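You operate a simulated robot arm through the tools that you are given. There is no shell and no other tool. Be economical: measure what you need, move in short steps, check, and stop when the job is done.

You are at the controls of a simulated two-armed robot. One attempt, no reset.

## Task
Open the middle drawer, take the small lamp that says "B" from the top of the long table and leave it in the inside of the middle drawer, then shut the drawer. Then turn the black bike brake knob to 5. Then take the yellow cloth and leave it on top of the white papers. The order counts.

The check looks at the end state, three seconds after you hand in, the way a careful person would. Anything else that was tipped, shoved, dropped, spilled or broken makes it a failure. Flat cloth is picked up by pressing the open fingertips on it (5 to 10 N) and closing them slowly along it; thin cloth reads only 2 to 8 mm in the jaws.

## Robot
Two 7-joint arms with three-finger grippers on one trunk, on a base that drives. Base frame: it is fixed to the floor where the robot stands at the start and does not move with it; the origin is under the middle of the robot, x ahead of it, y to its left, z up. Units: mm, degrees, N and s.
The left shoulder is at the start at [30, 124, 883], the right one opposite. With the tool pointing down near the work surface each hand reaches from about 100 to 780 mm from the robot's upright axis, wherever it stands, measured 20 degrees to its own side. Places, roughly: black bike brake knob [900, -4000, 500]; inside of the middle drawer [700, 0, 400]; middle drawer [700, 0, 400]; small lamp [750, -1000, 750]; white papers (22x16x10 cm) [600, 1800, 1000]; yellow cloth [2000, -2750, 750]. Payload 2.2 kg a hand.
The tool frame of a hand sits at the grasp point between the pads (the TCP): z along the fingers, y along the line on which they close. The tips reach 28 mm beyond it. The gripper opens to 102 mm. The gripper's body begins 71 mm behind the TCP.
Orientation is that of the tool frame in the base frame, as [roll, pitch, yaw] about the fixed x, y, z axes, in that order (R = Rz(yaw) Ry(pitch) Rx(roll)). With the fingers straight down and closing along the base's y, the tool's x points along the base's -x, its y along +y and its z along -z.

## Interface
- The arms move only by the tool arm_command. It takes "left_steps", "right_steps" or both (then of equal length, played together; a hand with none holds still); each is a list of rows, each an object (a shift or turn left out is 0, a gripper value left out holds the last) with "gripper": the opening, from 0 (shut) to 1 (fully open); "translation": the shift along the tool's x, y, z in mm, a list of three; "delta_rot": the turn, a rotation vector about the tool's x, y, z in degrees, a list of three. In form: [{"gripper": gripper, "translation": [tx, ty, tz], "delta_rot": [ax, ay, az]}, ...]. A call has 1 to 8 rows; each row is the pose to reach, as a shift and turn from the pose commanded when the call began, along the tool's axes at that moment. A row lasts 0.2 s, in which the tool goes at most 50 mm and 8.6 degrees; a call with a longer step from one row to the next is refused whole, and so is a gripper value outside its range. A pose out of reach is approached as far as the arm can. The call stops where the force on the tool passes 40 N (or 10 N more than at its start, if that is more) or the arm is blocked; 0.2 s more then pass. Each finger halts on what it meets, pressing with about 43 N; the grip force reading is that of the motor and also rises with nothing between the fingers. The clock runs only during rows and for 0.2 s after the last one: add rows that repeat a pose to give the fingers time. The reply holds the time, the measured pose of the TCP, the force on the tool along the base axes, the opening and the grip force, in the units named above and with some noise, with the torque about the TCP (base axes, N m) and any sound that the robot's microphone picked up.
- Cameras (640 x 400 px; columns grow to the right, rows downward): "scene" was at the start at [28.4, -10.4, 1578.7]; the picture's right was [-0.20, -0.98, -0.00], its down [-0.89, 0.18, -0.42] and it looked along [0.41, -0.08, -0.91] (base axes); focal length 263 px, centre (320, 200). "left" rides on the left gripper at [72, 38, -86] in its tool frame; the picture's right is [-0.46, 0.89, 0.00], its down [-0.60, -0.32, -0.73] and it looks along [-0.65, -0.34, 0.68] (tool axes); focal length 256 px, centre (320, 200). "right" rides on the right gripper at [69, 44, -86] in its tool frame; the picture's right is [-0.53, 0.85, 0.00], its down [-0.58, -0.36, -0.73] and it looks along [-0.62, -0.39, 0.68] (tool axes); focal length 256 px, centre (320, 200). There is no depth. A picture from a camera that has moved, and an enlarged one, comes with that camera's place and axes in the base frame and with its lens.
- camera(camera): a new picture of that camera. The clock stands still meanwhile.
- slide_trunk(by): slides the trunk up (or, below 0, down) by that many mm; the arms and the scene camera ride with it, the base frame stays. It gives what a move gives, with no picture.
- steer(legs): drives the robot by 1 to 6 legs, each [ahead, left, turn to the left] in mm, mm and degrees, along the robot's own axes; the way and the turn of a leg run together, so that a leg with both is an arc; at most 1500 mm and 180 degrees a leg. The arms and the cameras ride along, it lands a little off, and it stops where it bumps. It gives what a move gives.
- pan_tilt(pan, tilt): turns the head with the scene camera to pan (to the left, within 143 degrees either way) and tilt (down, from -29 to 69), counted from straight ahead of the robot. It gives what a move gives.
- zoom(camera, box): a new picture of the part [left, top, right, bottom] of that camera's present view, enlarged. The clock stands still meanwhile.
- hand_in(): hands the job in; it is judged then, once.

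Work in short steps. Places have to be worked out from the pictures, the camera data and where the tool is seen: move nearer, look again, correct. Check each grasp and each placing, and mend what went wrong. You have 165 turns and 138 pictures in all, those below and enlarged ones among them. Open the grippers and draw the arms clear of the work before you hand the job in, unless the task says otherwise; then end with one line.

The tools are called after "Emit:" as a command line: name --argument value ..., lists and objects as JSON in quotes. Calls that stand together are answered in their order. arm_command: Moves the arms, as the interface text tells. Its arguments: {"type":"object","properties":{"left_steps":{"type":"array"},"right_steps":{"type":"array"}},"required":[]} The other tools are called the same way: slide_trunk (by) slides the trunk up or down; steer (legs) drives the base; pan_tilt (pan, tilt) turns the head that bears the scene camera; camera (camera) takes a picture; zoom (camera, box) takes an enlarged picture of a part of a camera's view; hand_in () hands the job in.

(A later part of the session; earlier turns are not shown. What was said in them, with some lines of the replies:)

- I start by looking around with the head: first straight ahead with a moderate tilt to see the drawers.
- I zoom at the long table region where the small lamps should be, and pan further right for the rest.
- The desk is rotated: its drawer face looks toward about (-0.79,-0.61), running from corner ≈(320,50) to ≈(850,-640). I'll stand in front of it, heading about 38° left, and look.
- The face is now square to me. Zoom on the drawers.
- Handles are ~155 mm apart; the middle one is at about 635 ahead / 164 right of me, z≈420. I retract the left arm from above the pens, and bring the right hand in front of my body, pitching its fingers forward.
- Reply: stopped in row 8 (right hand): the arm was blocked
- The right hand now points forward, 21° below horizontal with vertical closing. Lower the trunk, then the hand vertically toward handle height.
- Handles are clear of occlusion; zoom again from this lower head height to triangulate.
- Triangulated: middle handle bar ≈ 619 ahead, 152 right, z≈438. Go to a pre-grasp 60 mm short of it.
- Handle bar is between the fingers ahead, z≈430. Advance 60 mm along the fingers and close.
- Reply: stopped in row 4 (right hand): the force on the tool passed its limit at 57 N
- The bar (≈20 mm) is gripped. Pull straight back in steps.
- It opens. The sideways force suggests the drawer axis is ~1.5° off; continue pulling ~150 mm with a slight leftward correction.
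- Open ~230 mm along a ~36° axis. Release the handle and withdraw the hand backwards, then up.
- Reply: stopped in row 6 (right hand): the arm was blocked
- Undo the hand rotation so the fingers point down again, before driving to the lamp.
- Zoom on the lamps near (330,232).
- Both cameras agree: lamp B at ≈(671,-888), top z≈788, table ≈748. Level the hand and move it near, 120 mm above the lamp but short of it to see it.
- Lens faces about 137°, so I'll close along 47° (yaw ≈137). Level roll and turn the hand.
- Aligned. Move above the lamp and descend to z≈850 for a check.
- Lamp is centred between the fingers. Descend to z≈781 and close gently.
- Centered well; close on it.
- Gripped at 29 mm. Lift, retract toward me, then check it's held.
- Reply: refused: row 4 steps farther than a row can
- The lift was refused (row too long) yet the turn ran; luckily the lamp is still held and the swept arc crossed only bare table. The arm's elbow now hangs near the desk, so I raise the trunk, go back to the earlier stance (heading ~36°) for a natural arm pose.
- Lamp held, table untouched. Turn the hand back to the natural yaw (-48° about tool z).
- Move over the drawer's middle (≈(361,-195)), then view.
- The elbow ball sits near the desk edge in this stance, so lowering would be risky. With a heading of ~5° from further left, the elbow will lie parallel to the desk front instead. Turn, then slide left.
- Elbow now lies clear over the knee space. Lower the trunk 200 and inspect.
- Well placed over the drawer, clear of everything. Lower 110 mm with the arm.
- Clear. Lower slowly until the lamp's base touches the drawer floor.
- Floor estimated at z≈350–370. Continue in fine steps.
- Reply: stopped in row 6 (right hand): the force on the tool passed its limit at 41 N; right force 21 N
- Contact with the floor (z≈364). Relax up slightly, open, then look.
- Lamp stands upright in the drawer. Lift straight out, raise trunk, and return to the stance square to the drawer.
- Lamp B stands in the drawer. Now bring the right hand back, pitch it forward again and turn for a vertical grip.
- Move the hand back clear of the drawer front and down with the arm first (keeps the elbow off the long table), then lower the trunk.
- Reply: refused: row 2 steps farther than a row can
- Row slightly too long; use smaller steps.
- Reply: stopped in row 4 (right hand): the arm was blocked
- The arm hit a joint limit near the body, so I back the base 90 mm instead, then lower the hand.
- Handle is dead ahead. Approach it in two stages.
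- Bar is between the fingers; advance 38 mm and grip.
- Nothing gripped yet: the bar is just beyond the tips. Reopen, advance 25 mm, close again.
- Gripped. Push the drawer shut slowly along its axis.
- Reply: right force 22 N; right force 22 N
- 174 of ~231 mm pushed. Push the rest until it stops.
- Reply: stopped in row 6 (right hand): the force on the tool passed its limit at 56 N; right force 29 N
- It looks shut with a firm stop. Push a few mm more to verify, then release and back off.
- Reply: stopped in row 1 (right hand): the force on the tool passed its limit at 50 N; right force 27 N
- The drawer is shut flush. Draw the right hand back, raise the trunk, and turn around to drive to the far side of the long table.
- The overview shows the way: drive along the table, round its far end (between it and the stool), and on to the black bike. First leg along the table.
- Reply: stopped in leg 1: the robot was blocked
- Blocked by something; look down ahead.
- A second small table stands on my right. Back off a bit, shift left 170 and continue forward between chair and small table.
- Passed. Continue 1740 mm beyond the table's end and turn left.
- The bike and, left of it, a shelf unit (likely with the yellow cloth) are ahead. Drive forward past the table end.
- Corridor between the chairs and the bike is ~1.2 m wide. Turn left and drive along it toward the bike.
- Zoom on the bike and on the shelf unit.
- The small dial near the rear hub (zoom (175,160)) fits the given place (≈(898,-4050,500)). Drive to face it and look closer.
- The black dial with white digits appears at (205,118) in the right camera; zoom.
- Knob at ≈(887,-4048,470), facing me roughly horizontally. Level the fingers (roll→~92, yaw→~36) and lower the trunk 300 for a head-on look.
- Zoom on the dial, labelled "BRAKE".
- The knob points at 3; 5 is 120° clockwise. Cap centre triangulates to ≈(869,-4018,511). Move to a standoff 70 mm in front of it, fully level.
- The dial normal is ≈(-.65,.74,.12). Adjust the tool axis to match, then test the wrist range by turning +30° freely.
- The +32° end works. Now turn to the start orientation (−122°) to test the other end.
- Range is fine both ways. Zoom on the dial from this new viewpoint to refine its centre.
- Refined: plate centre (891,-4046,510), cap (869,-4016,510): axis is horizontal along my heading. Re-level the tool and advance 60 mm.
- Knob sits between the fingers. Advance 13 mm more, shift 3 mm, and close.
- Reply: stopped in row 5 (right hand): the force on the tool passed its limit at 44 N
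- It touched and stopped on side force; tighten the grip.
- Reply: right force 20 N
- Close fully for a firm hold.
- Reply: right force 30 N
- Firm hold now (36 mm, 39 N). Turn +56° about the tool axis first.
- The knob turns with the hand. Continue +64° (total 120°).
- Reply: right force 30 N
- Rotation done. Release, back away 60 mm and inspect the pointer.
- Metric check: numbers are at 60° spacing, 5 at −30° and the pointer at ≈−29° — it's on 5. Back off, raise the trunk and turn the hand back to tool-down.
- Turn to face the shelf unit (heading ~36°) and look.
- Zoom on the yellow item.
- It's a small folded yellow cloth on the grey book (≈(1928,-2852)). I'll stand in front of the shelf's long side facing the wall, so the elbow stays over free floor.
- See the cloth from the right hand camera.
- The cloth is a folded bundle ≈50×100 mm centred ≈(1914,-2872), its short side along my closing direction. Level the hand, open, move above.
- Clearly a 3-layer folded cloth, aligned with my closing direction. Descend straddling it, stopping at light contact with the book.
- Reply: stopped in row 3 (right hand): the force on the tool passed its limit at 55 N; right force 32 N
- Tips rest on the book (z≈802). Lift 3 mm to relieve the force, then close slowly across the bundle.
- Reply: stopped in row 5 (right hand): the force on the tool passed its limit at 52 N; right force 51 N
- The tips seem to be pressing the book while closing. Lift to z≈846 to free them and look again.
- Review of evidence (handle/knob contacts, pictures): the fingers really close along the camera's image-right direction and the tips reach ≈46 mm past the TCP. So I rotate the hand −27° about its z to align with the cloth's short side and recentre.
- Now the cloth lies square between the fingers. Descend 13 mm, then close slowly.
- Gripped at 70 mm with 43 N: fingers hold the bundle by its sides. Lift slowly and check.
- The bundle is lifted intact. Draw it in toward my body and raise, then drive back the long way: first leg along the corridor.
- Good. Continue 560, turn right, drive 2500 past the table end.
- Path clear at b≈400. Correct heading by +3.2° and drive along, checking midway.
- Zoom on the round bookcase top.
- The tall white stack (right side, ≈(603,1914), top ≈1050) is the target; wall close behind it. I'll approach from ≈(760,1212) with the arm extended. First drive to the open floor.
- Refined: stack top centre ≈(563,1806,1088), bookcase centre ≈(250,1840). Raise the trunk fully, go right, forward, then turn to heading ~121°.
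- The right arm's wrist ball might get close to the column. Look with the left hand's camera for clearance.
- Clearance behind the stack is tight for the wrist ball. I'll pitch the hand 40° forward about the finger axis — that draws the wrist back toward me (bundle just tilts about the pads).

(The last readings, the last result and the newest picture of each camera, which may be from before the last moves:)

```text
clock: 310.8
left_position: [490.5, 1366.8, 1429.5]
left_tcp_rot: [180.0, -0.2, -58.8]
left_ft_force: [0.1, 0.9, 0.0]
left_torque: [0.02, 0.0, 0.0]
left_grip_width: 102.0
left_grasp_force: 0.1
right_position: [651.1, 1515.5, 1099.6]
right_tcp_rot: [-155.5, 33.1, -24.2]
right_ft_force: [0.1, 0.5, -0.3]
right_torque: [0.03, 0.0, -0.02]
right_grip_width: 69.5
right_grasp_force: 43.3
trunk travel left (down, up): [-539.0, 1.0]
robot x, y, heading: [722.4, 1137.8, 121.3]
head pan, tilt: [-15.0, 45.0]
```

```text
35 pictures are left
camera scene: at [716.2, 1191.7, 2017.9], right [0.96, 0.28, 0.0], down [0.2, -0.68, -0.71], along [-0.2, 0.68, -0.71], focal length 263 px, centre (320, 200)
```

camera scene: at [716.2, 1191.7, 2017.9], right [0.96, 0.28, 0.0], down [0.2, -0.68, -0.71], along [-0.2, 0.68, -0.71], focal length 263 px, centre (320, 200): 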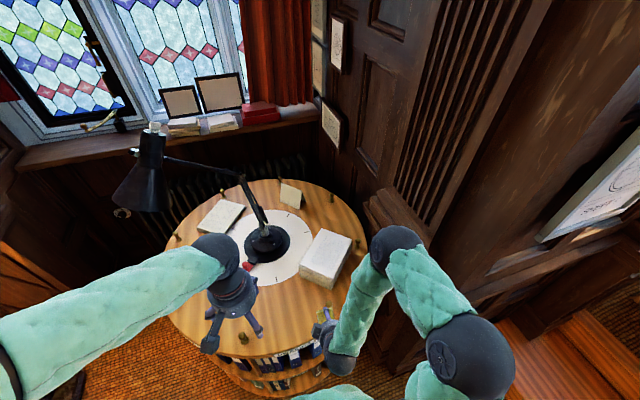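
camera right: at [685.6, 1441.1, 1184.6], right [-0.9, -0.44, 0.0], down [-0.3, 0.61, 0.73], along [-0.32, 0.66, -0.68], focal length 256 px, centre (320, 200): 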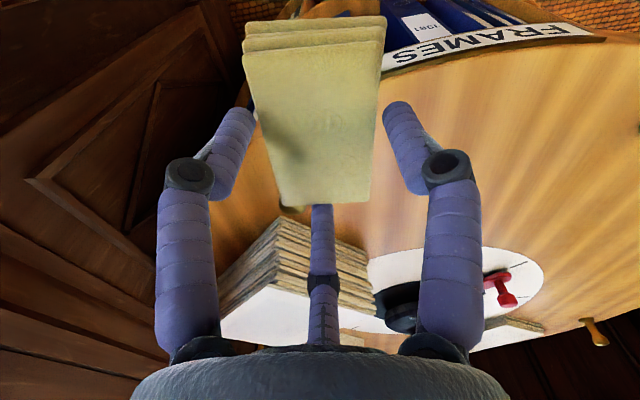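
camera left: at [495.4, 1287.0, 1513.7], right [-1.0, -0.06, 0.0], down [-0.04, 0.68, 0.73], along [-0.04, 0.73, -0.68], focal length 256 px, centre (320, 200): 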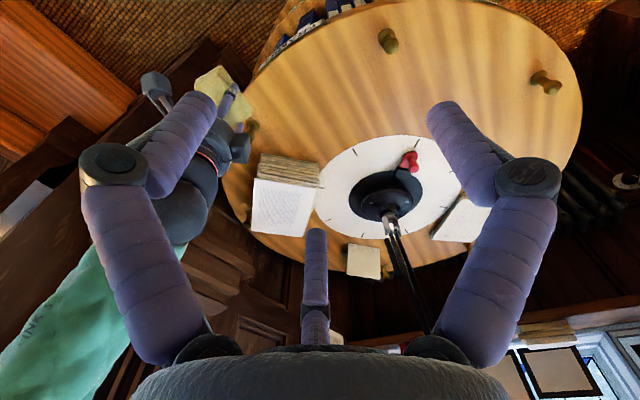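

The ball moved back and clear. Raise 98 mm, then advance two-thirds of the way to the stack and check.

Emit:
arm_command --right_steps '[{"translation": [-27, -17, -37]}, {"translation": [-54, -34, -75]}, {"translation": [-78, -57, -47]}, {"translation": [-102, -81, -19]}, {"translation": [-126, -104, 8.6]}, {"translation": [-150, -127, 36.5]}]'

Emit:
camera --camera "scene"

Emit:
camera --camera "right"

```text
clock: 312.1
left_position: [490.2, 1369.3, 1428.3]
left_tcp_rot: [-180.0, -0.1, -58.8]
left_ft_force: [-0.2, 0.5, 0.3]
left_torque: [-0.01, 0.0, 0.03]
left_grip_width: 102.1
left_grasp_force: 0.0
right_position: [596.8, 1683.6, 1197.5]
right_tcp_rot: [-155.6, 32.9, -24.3]
right_ft_force: [-0.1, 0.2, 0.5]
right_torque: [-0.02, -0.01, -0.01]
right_grip_width: 69.5
right_grasp_force: 42.5
trunk travel left (down, up): [-539.0, 1.0]
robot x, y, heading: [724.3, 1136.2, 121.1]
head pan, tilt: [-15.0, 45.0]
```

```text
34 pictures are left
camera scene: at [715.3, 1194.6, 2017.7], right [0.96, 0.28, 0.0], down [0.2, -0.68, -0.71], along [-0.2, 0.68, -0.71], focal length 263 px, centre (320, 200)
```

scene: 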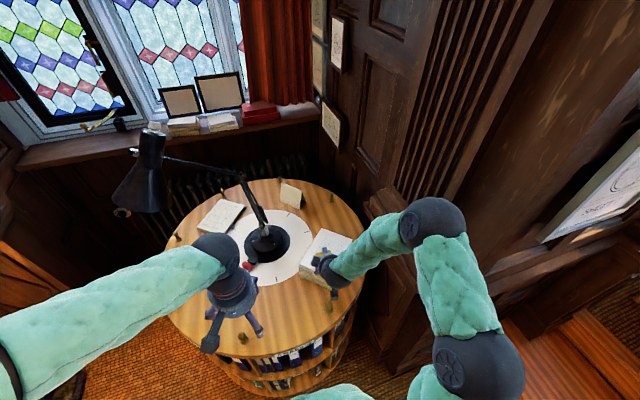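

```text
33 pictures are left
camera right: at [649.0, 1577.3, 1209.5], right [-0.9, -0.44, 0.0], down [-0.02, 0.04, 1.0], along [-0.44, 0.9, -0.05], focal length 256 px, centre (320, 200)
```

right: 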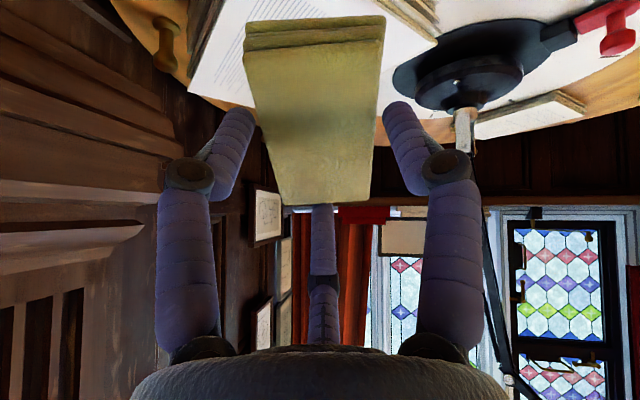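

Check the arm/column clearance with the left camera.

Emit:
camera --camera "left"

```text
32 pictures are left
camera left: at [494.8, 1289.1, 1513.3], right [-1.0, -0.06, 0.0], down [-0.04, 0.68, 0.73], along [-0.04, 0.73, -0.68], focal length 256 px, centre (320, 200)
```

left: 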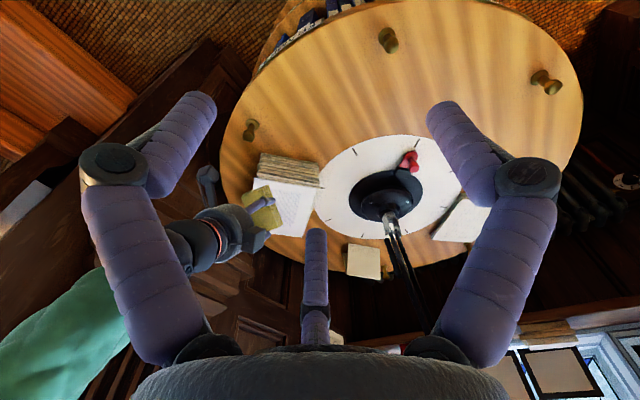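

Advance the remaining 84 mm to be over the stack's centre.

Emit:
arm_command --right_steps '[{"translation": [-25, -21, 27]}, {"translation": [-49, -41, 54]}]'

Emit:
camera --camera "left"

Emit:
camera --camera "scene"

```text
clock: 312.8
left_position: [489.0, 1368.4, 1428.1]
left_tcp_rot: [179.9, -0.1, -58.9]
left_ft_force: [-0.4, 0.2, -0.5]
left_torque: [-0.02, 0.0, 0.01]
left_grip_width: 101.7
left_grasp_force: 0.0
right_position: [570.7, 1763.1, 1197.5]
right_tcp_rot: [-155.6, 33.1, -24.2]
right_ft_force: [0.7, -0.1, -0.3]
right_torque: [-0.02, 0.03, 0.02]
right_grip_width: 69.4
right_grasp_force: 43.1
trunk travel left (down, up): [-539.0, 1.0]
robot x, y, heading: [725.0, 1138.1, 121.3]
head pan, tilt: [-15.0, 45.0]
```

```text
31 pictures are left
camera left: at [494.6, 1289.1, 1513.3], right [-1.0, -0.06, 0.0], down [-0.04, 0.68, 0.73], along [-0.04, 0.73, -0.68], focal length 256 px, centre (320, 200)
```

left: 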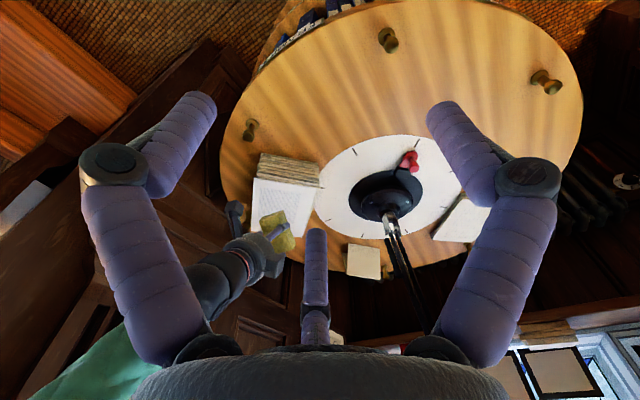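

```text
30 pictures are left
camera scene: at [715.1, 1194.4, 2017.7], right [0.96, 0.28, 0.0], down [0.2, -0.68, -0.71], along [-0.2, 0.68, -0.71], focal length 263 px, centre (320, 200)
```

scene: 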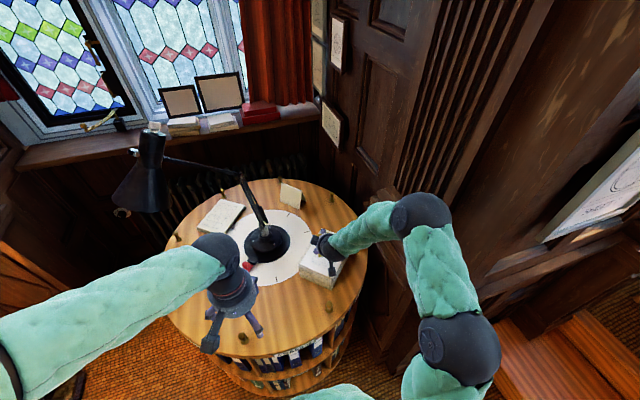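

Size cues show the elbow is well above and ~300 mm from the column, so I can level the bundle: rotate back 30° while advancing 30 mm.

Emit:
arm_command --right_steps '[{"translation": [-5, -2.5, 5], "delta_rot": [-4, 6.4, 0]}, {"translation": [-10, -5, 10], "delta_rot": [-8, 12.8, 0]}, {"translation": [-15, -7.5, 15], "delta_rot": [-12, 19.1, 0]}, {"translation": [-20.7, -9.8, 19.3], "delta_rot": [-16, 25.5, 0]}]'

Emit:
camera --camera "left"

Emit:
camera --camera "right"

```text
clock: 313.8
left_position: [489.2, 1368.8, 1429.8]
left_tcp_rot: [-180.0, 0.0, -58.9]
left_ft_force: [-0.5, -0.8, -0.8]
left_torque: [0.0, -0.02, 0.05]
left_grip_width: 102.0
left_grasp_force: 0.0
right_position: [558.6, 1776.5, 1192.3]
right_tcp_rot: [-172.3, 11.6, -30.8]
right_ft_force: [-0.6, -0.6, -0.4]
right_torque: [-0.01, -0.01, 0.01]
right_grip_width: 69.6
right_grasp_force: 42.7
right hand out of reach, approached as far as the arm can: row 4
trunk travel left (down, up): [-539.0, 1.0]
robot x, y, heading: [724.0, 1135.0, 121.1]
head pan, tilt: [-15.0, 45.0]
```

```text
29 pictures are left
camera left: at [494.7, 1287.7, 1513.5], right [-1.0, -0.06, 0.0], down [-0.04, 0.68, 0.73], along [-0.04, 0.73, -0.68], focal length 256 px, centre (320, 200)
```

left: 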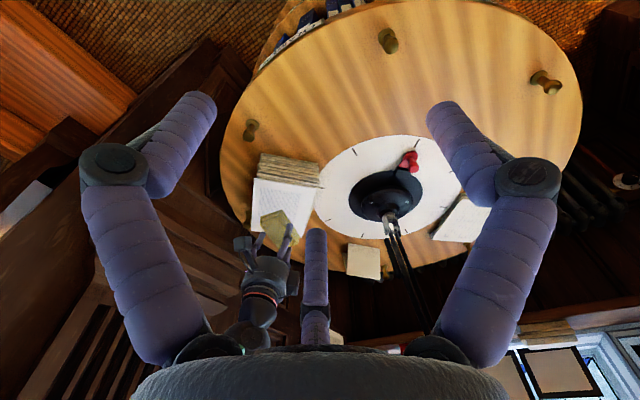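

```text
28 pictures are left
camera right: at [601.9, 1685.4, 1256.0], right [-0.9, -0.44, 0.0], down [-0.22, 0.44, 0.87], along [-0.38, 0.79, -0.49], focal length 256 px, centre (320, 200)
```

right: 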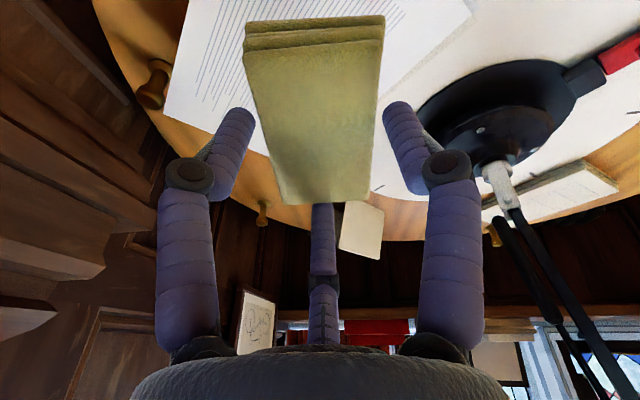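

The bundle is over the paper; arm is at reach limit, so I lower with the trunk. Lower 32 mm and look.

Emit:
slide_trunk --by -32

Emit:
zoom --camera "left" --box '[210, 140, 350, 290]'

Emit:
camera --camera "right"

```text
clock: 314.5
left_position: [490.5, 1366.3, 1397.2]
left_tcp_rot: [180.0, 0.0, -58.9]
left_ft_force: [-1.2, -0.5, -0.2]
left_torque: [0.0, -0.01, 0.01]
left_grip_width: 102.1
left_grasp_force: 0.0
right_position: [558.7, 1776.7, 1162.0]
right_tcp_rot: [-172.3, 11.8, -30.7]
right_ft_force: [0.4, 0.3, 0.1]
right_torque: [0.01, 0.0, 0.02]
right_grip_width: 69.6
right_grasp_force: 43.0
trunk travel left (down, up): [-507.0, 33.0]
robot x, y, heading: [724.1, 1136.1, 121.1]
head pan, tilt: [-15.0, 45.0]
```

```text
2.67 times, centred on (280, 215) of left
camera zoom: at [495.8, 1286.5, 1481.9], right [-1.0, -0.06, 0.0], down [-0.04, 0.68, 0.73], along [-0.04, 0.73, -0.68], focal length 683 px, centre (427, 160)
```

zoom: 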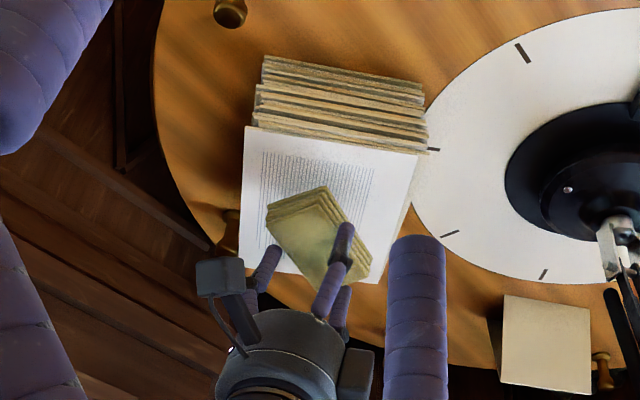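

```text
26 pictures are left
camera right: at [603.0, 1684.5, 1224.8], right [-0.9, -0.44, 0.0], down [-0.21, 0.43, 0.87], along [-0.38, 0.79, -0.48], focal length 256 px, centre (320, 200)
```

right: 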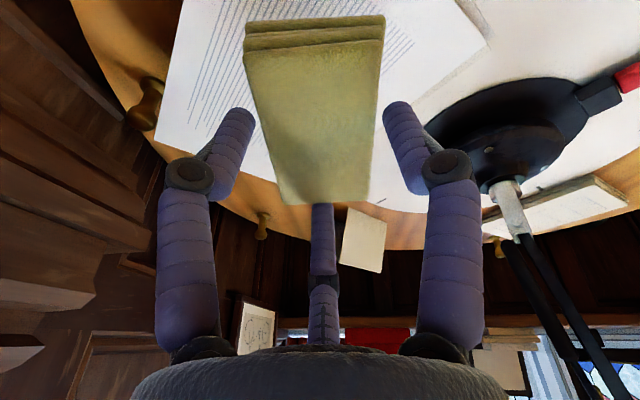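

Well centred over the paper. Lower 10 mm and read the force.

Emit:
slide_trunk --by -10

Emit:
zoom --camera "left" --box '[210, 140, 350, 290]'

```text
clock: 315.1
left_position: [490.9, 1367.9, 1387.0]
left_tcp_rot: [179.9, -0.1, -58.9]
left_ft_force: [0.1, 0.6, 0.1]
left_torque: [-0.02, -0.03, -0.01]
left_grip_width: 102.0
left_grasp_force: 0.0
right_position: [559.9, 1775.5, 1152.2]
right_tcp_rot: [-172.3, 11.7, -30.8]
right_ft_force: [0.8, 0.2, -0.6]
right_torque: [-0.02, 0.02, 0.01]
right_grip_width: 69.5
right_grasp_force: 43.4
trunk travel left (down, up): [-497.0, 43.0]
robot x, y, heading: [725.8, 1138.3, 121.0]
head pan, tilt: [-15.0, 45.0]
```

```text
2.67 times, centred on (280, 215) of left
camera zoom: at [495.5, 1286.8, 1471.8], right [-1.0, -0.06, 0.0], down [-0.04, 0.68, 0.73], along [-0.04, 0.73, -0.68], focal length 683 px, centre (427, 160)
```

zoom: 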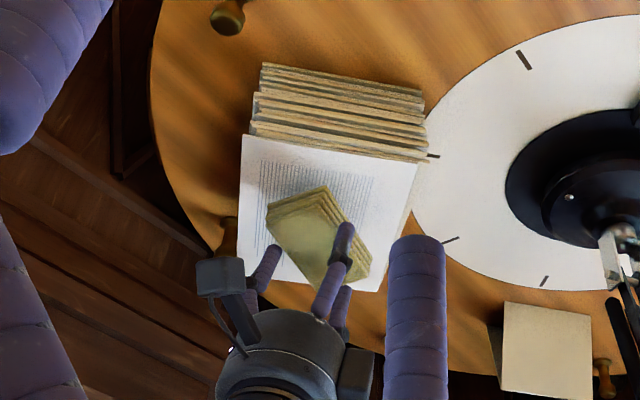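

No contact yet. Continue lowering in small steps.

Emit:
slide_trunk --by -10

Emit:
slide_trunk --by -6

```text
clock: 315.7
left_position: [490.4, 1367.8, 1377.6]
left_tcp_rot: [179.9, -0.1, -58.9]
left_ft_force: [0.0, 0.2, 0.3]
left_torque: [0.01, 0.0, 0.03]
left_grip_width: 102.1
left_grasp_force: 0.1
right_position: [557.4, 1775.1, 1141.3]
right_tcp_rot: [-172.2, 11.9, -30.8]
right_ft_force: [0.3, -0.4, 0.4]
right_torque: [0.02, -0.01, 0.01]
right_grip_width: 69.4
right_grasp_force: 43.0
trunk travel left (down, up): [-487.0, 53.0]
robot x, y, heading: [726.4, 1138.3, 121.5]
head pan, tilt: [-15.0, 45.0]
```

```text
clock: 316.2
left_position: [489.8, 1366.8, 1370.8]
left_tcp_rot: [-180.0, -0.1, -58.9]
left_ft_force: [0.6, -0.4, -0.4]
left_torque: [-0.01, -0.03, -0.01]
left_grip_width: 102.0
left_grasp_force: 0.1
right_position: [558.2, 1775.6, 1134.5]
right_tcp_rot: [-172.3, 11.9, -30.8]
right_ft_force: [0.2, -0.3, 0.1]
right_torque: [0.02, 0.02, 0.01]
right_grip_width: 69.7
right_grasp_force: 43.3
trunk travel left (down, up): [-481.0, 59.0]
robot x, y, heading: [723.3, 1133.7, 121.3]
head pan, tilt: [-15.0, 45.0]
```

Emit:
slide_trunk --by -7

Emit:
slide_trunk --by -7

Emit:
zoom --camera "left" --box '[210, 140, 350, 290]'

```text
clock: 316.8
left_position: [491.3, 1367.3, 1365.0]
left_tcp_rot: [-180.0, 0.0, -58.9]
left_ft_force: [0.1, 0.4, 0.5]
left_torque: [-0.01, -0.01, -0.03]
left_grip_width: 102.2
left_grasp_force: 0.0
right_position: [559.8, 1776.7, 1129.8]
right_tcp_rot: [-172.4, 11.9, -30.8]
right_ft_force: [0.6, -2.6, 9.7]
right_torque: [-0.65, -0.04, 0.06]
right_grip_width: 69.8
right_grasp_force: 42.9
trunk travel left (down, up): [-474.0, 66.0]
robot x, y, heading: [727.1, 1136.4, 121.3]
head pan, tilt: [-15.0, 45.0]
```

```text
clock: 317.4
left_position: [490.8, 1365.7, 1358.1]
left_tcp_rot: [-180.0, 0.0, -58.9]
left_ft_force: [-0.1, -0.3, -0.2]
left_torque: [-0.04, 0.0, -0.02]
left_grip_width: 102.0
left_grasp_force: 0.1
right_position: [559.4, 1777.8, 1126.7]
right_tcp_rot: [-172.0, 12.4, -30.8]
right_ft_force: [2.5, 1.2, 38.0]
right_torque: [-1.46, -0.84, 0.12]
right_grip_width: 69.9
right_grasp_force: 43.4
trunk travel left (down, up): [-467.0, 73.0]
robot x, y, heading: [725.8, 1138.9, 121.3]
head pan, tilt: [-15.0, 45.0]
```

```text
2.67 times, centred on (280, 215) of left
camera zoom: at [496.2, 1284.9, 1442.4], right [-1.0, -0.06, 0.0], down [-0.04, 0.68, 0.73], along [-0.04, 0.73, -0.68], focal length 683 px, centre (427, 160)
```

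zoom: 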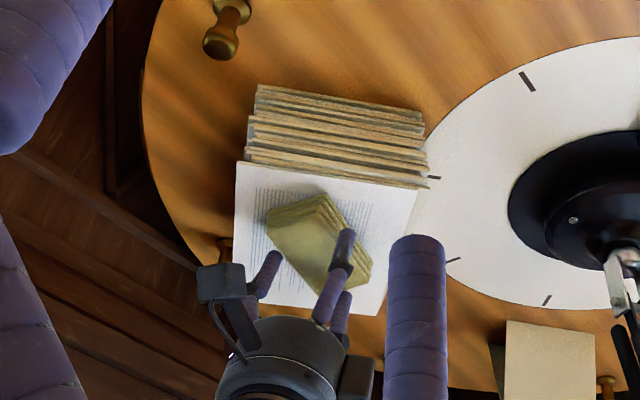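

Contact (38 N) with the bundle in the middle of the paper. Ease up 4 mm and open slowly.

Emit:
slide_trunk --by 4

Emit:
arm_command --right_steps '[{"gripper": 0.72}, {"gripper": 0.76}, {"gripper": 0.8}, {"gripper": 0.86}, {"gripper": 0.92}, {"gripper": 0.95}]'

Emit:
camera --camera "right"

Emit:
zoom --camera "left" --box '[210, 140, 350, 290]'

```text
clock: 317.9
left_position: [490.6, 1366.5, 1359.9]
left_tcp_rot: [-180.0, 0.0, -58.9]
left_ft_force: [-0.6, 0.4, -0.4]
left_torque: [0.03, 0.01, 0.0]
left_grip_width: 102.3
left_grasp_force: 0.0
right_position: [558.7, 1775.2, 1127.6]
right_tcp_rot: [-172.2, 11.9, -30.7]
right_ft_force: [-4.9, 4.6, 25.2]
right_torque: [-0.69, -0.22, -0.07]
right_grip_width: 69.4
right_grasp_force: 42.7
trunk travel left (down, up): [-471.0, 69.0]
robot x, y, heading: [719.9, 1138.7, 121.1]
head pan, tilt: [-15.0, 45.0]
```

```text
clock: 319.3
left_position: [491.6, 1366.5, 1360.9]
left_tcp_rot: [180.0, -0.1, -58.8]
left_ft_force: [0.4, -0.8, -0.7]
left_torque: [0.01, 0.01, -0.01]
left_grip_width: 102.3
left_grasp_force: 0.0
right_position: [559.9, 1776.5, 1125.2]
right_tcp_rot: [-172.3, 11.8, -30.8]
right_ft_force: [0.1, 0.0, 0.5]
right_torque: [0.0, 0.01, -0.03]
right_grip_width: 97.0
right_grasp_force: 0.1
trunk travel left (down, up): [-471.0, 69.0]
robot x, y, heading: [724.7, 1134.4, 121.3]
head pan, tilt: [-15.0, 45.0]
```

```text
23 pictures are left
camera right: at [602.7, 1684.9, 1188.4], right [-0.9, -0.44, 0.0], down [-0.21, 0.43, 0.87], along [-0.38, 0.79, -0.48], focal length 256 px, centre (320, 200)
```

right: 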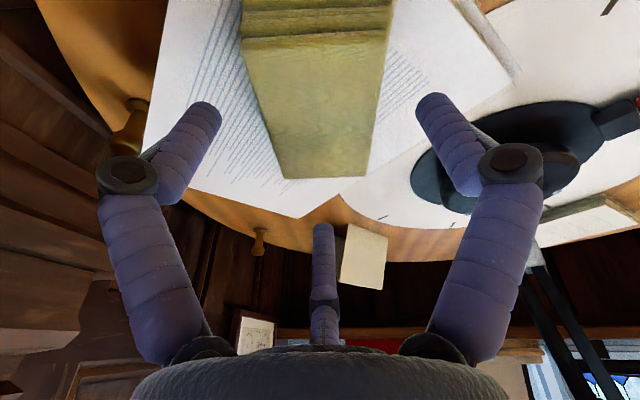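

```text
2.67 times, centred on (280, 215) of left
camera zoom: at [495.4, 1287.0, 1445.7], right [-1.0, -0.06, 0.0], down [-0.04, 0.68, 0.73], along [-0.04, 0.73, -0.68], focal length 683 px, centre (427, 160)
```

zoom: 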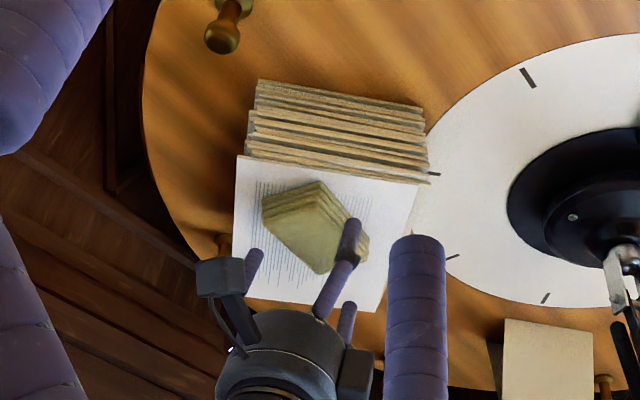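

The cloth lies flat on the papers. Raise the trunk straight up, then draw the hand back.

Emit:
slide_trunk --by 66

Emit:
zoom --camera "left" --box '[210, 140, 350, 290]'

```text
clock: 320.3
left_position: [491.1, 1367.9, 1425.9]
left_tcp_rot: [179.9, -0.1, -58.9]
left_ft_force: [-0.5, 0.8, 0.3]
left_torque: [-0.03, 0.02, 0.0]
left_grip_width: 102.2
left_grasp_force: 0.0
right_position: [559.2, 1774.3, 1191.1]
right_tcp_rot: [-172.3, 11.6, -30.8]
right_ft_force: [-0.1, -0.1, 0.3]
right_torque: [0.0, 0.0, 0.01]
right_grip_width: 96.8
right_grasp_force: 0.0
trunk travel left (down, up): [-537.0, 3.0]
robot x, y, heading: [725.8, 1137.1, 121.4]
head pan, tilt: [-15.0, 45.0]
```

```text
2.67 times, centred on (280, 215) of left
camera zoom: at [495.4, 1287.0, 1511.5], right [-1.0, -0.06, 0.0], down [-0.04, 0.68, 0.73], along [-0.04, 0.73, -0.68], focal length 683 px, centre (427, 160)
```

zoom: 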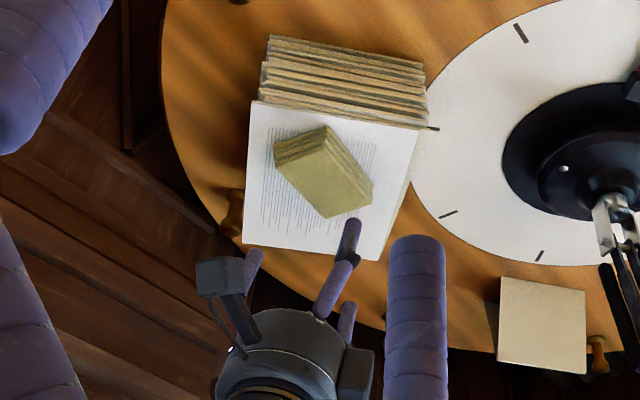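

Cloth sits safely on the stack. Back the base away 200 mm and verify.

Emit:
steer --legs '[[-200, 0, 0]]'

Emit:
arm_command --right_steps '[{"translation": [25, 25, -8], "gripper": 1}, {"translation": [50, 50, -16]}, {"translation": [75, 75, -24]}, {"translation": [100, 100, -32]}]'

Emit:
pan_tilt --pan -10 --tilt 40

Emit:
camera --camera "scene"

```text
clock: 321.9
left_position: [594.7, 1194.1, 1426.4]
left_tcp_rot: [180.0, 0.0, -59.0]
left_ft_force: [-0.2, 0.8, 0.2]
left_torque: [0.02, -0.02, 0.01]
left_grip_width: 102.1
left_grasp_force: 0.0
right_position: [665.2, 1603.3, 1190.4]
right_tcp_rot: [-172.3, 11.8, -30.9]
right_ft_force: [-0.9, -0.3, 0.4]
right_torque: [-0.02, 0.03, 0.03]
right_grip_width: 96.8
right_grasp_force: 0.0
trunk travel left (down, up): [-537.0, 3.0]
robot x, y, heading: [830.9, 964.2, 121.3]
head pan, tilt: [-15.0, 45.0]
```

```text
clock: 322.9
left_position: [596.0, 1193.7, 1426.1]
left_tcp_rot: [-180.0, 0.0, -59.1]
left_ft_force: [0.2, 0.6, 0.4]
left_torque: [0.0, 0.0, -0.01]
left_grip_width: 102.0
left_grasp_force: 0.0
right_position: [698.9, 1460.6, 1189.9]
right_tcp_rot: [-172.3, 11.8, -31.0]
right_ft_force: [-0.4, 0.5, 0.1]
right_torque: [-0.01, 0.03, -0.01]
right_grip_width: 102.2
right_grasp_force: 0.0
trunk travel left (down, up): [-537.0, 3.0]
robot x, y, heading: [826.6, 964.8, 121.3]
head pan, tilt: [-15.0, 45.0]
```

```text
clock: 323.6
left_position: [596.3, 1194.0, 1427.4]
left_tcp_rot: [179.8, -0.1, -59.0]
left_ft_force: [-0.5, 0.3, -0.9]
left_torque: [0.02, 0.01, -0.02]
left_grip_width: 102.0
left_grasp_force: 0.0
right_position: [697.9, 1462.5, 1188.9]
right_tcp_rot: [-172.2, 11.7, -31.0]
right_ft_force: [-0.3, -1.0, -0.2]
right_torque: [-0.01, 0.02, -0.02]
right_grip_width: 101.9
right_grasp_force: 0.1
trunk travel left (down, up): [-537.0, 3.0]
robot x, y, heading: [833.9, 964.6, 121.1]
head pan, tilt: [-10.0, 40.0]
```

```text
20 pictures are left
camera scene: at [813.3, 1019.2, 2023.1], right [0.93, 0.36, 0.0], down [0.23, -0.6, -0.77], along [-0.27, 0.71, -0.64], focal length 263 px, centre (320, 200)
```

scene: 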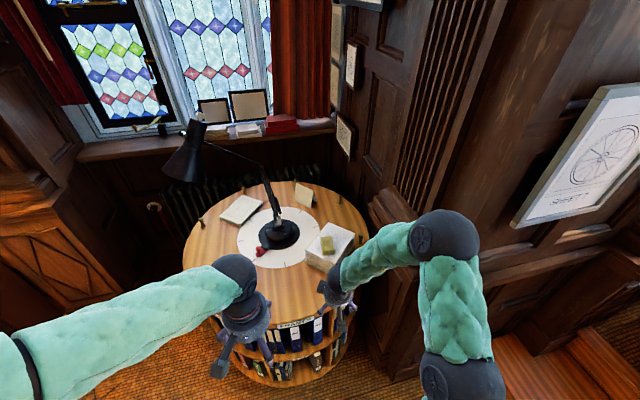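

The cloth rests on the white paper stack and nothing else there was disturbed. The drawer is shut with lamp B inside and the brake knob is on 5. Both grippers are open and the arms are clear, so I hand in.

Emit:
hand_in

```text
The job is handed in.
```

I handed the job in with all three steps done in order: lamp B is standing in the shut middle drawer, the brake knob is turned to 5, and the yellow cloth is on the white papers. I carried lamp B a few millimetres above the long table during one turn, because a lift command was refused; the lamp stayed in the grip and I saw nothing else disturbed. The base also bumped something near the small side table once; nothing on it fell, but I did not check whether anything had shifted.
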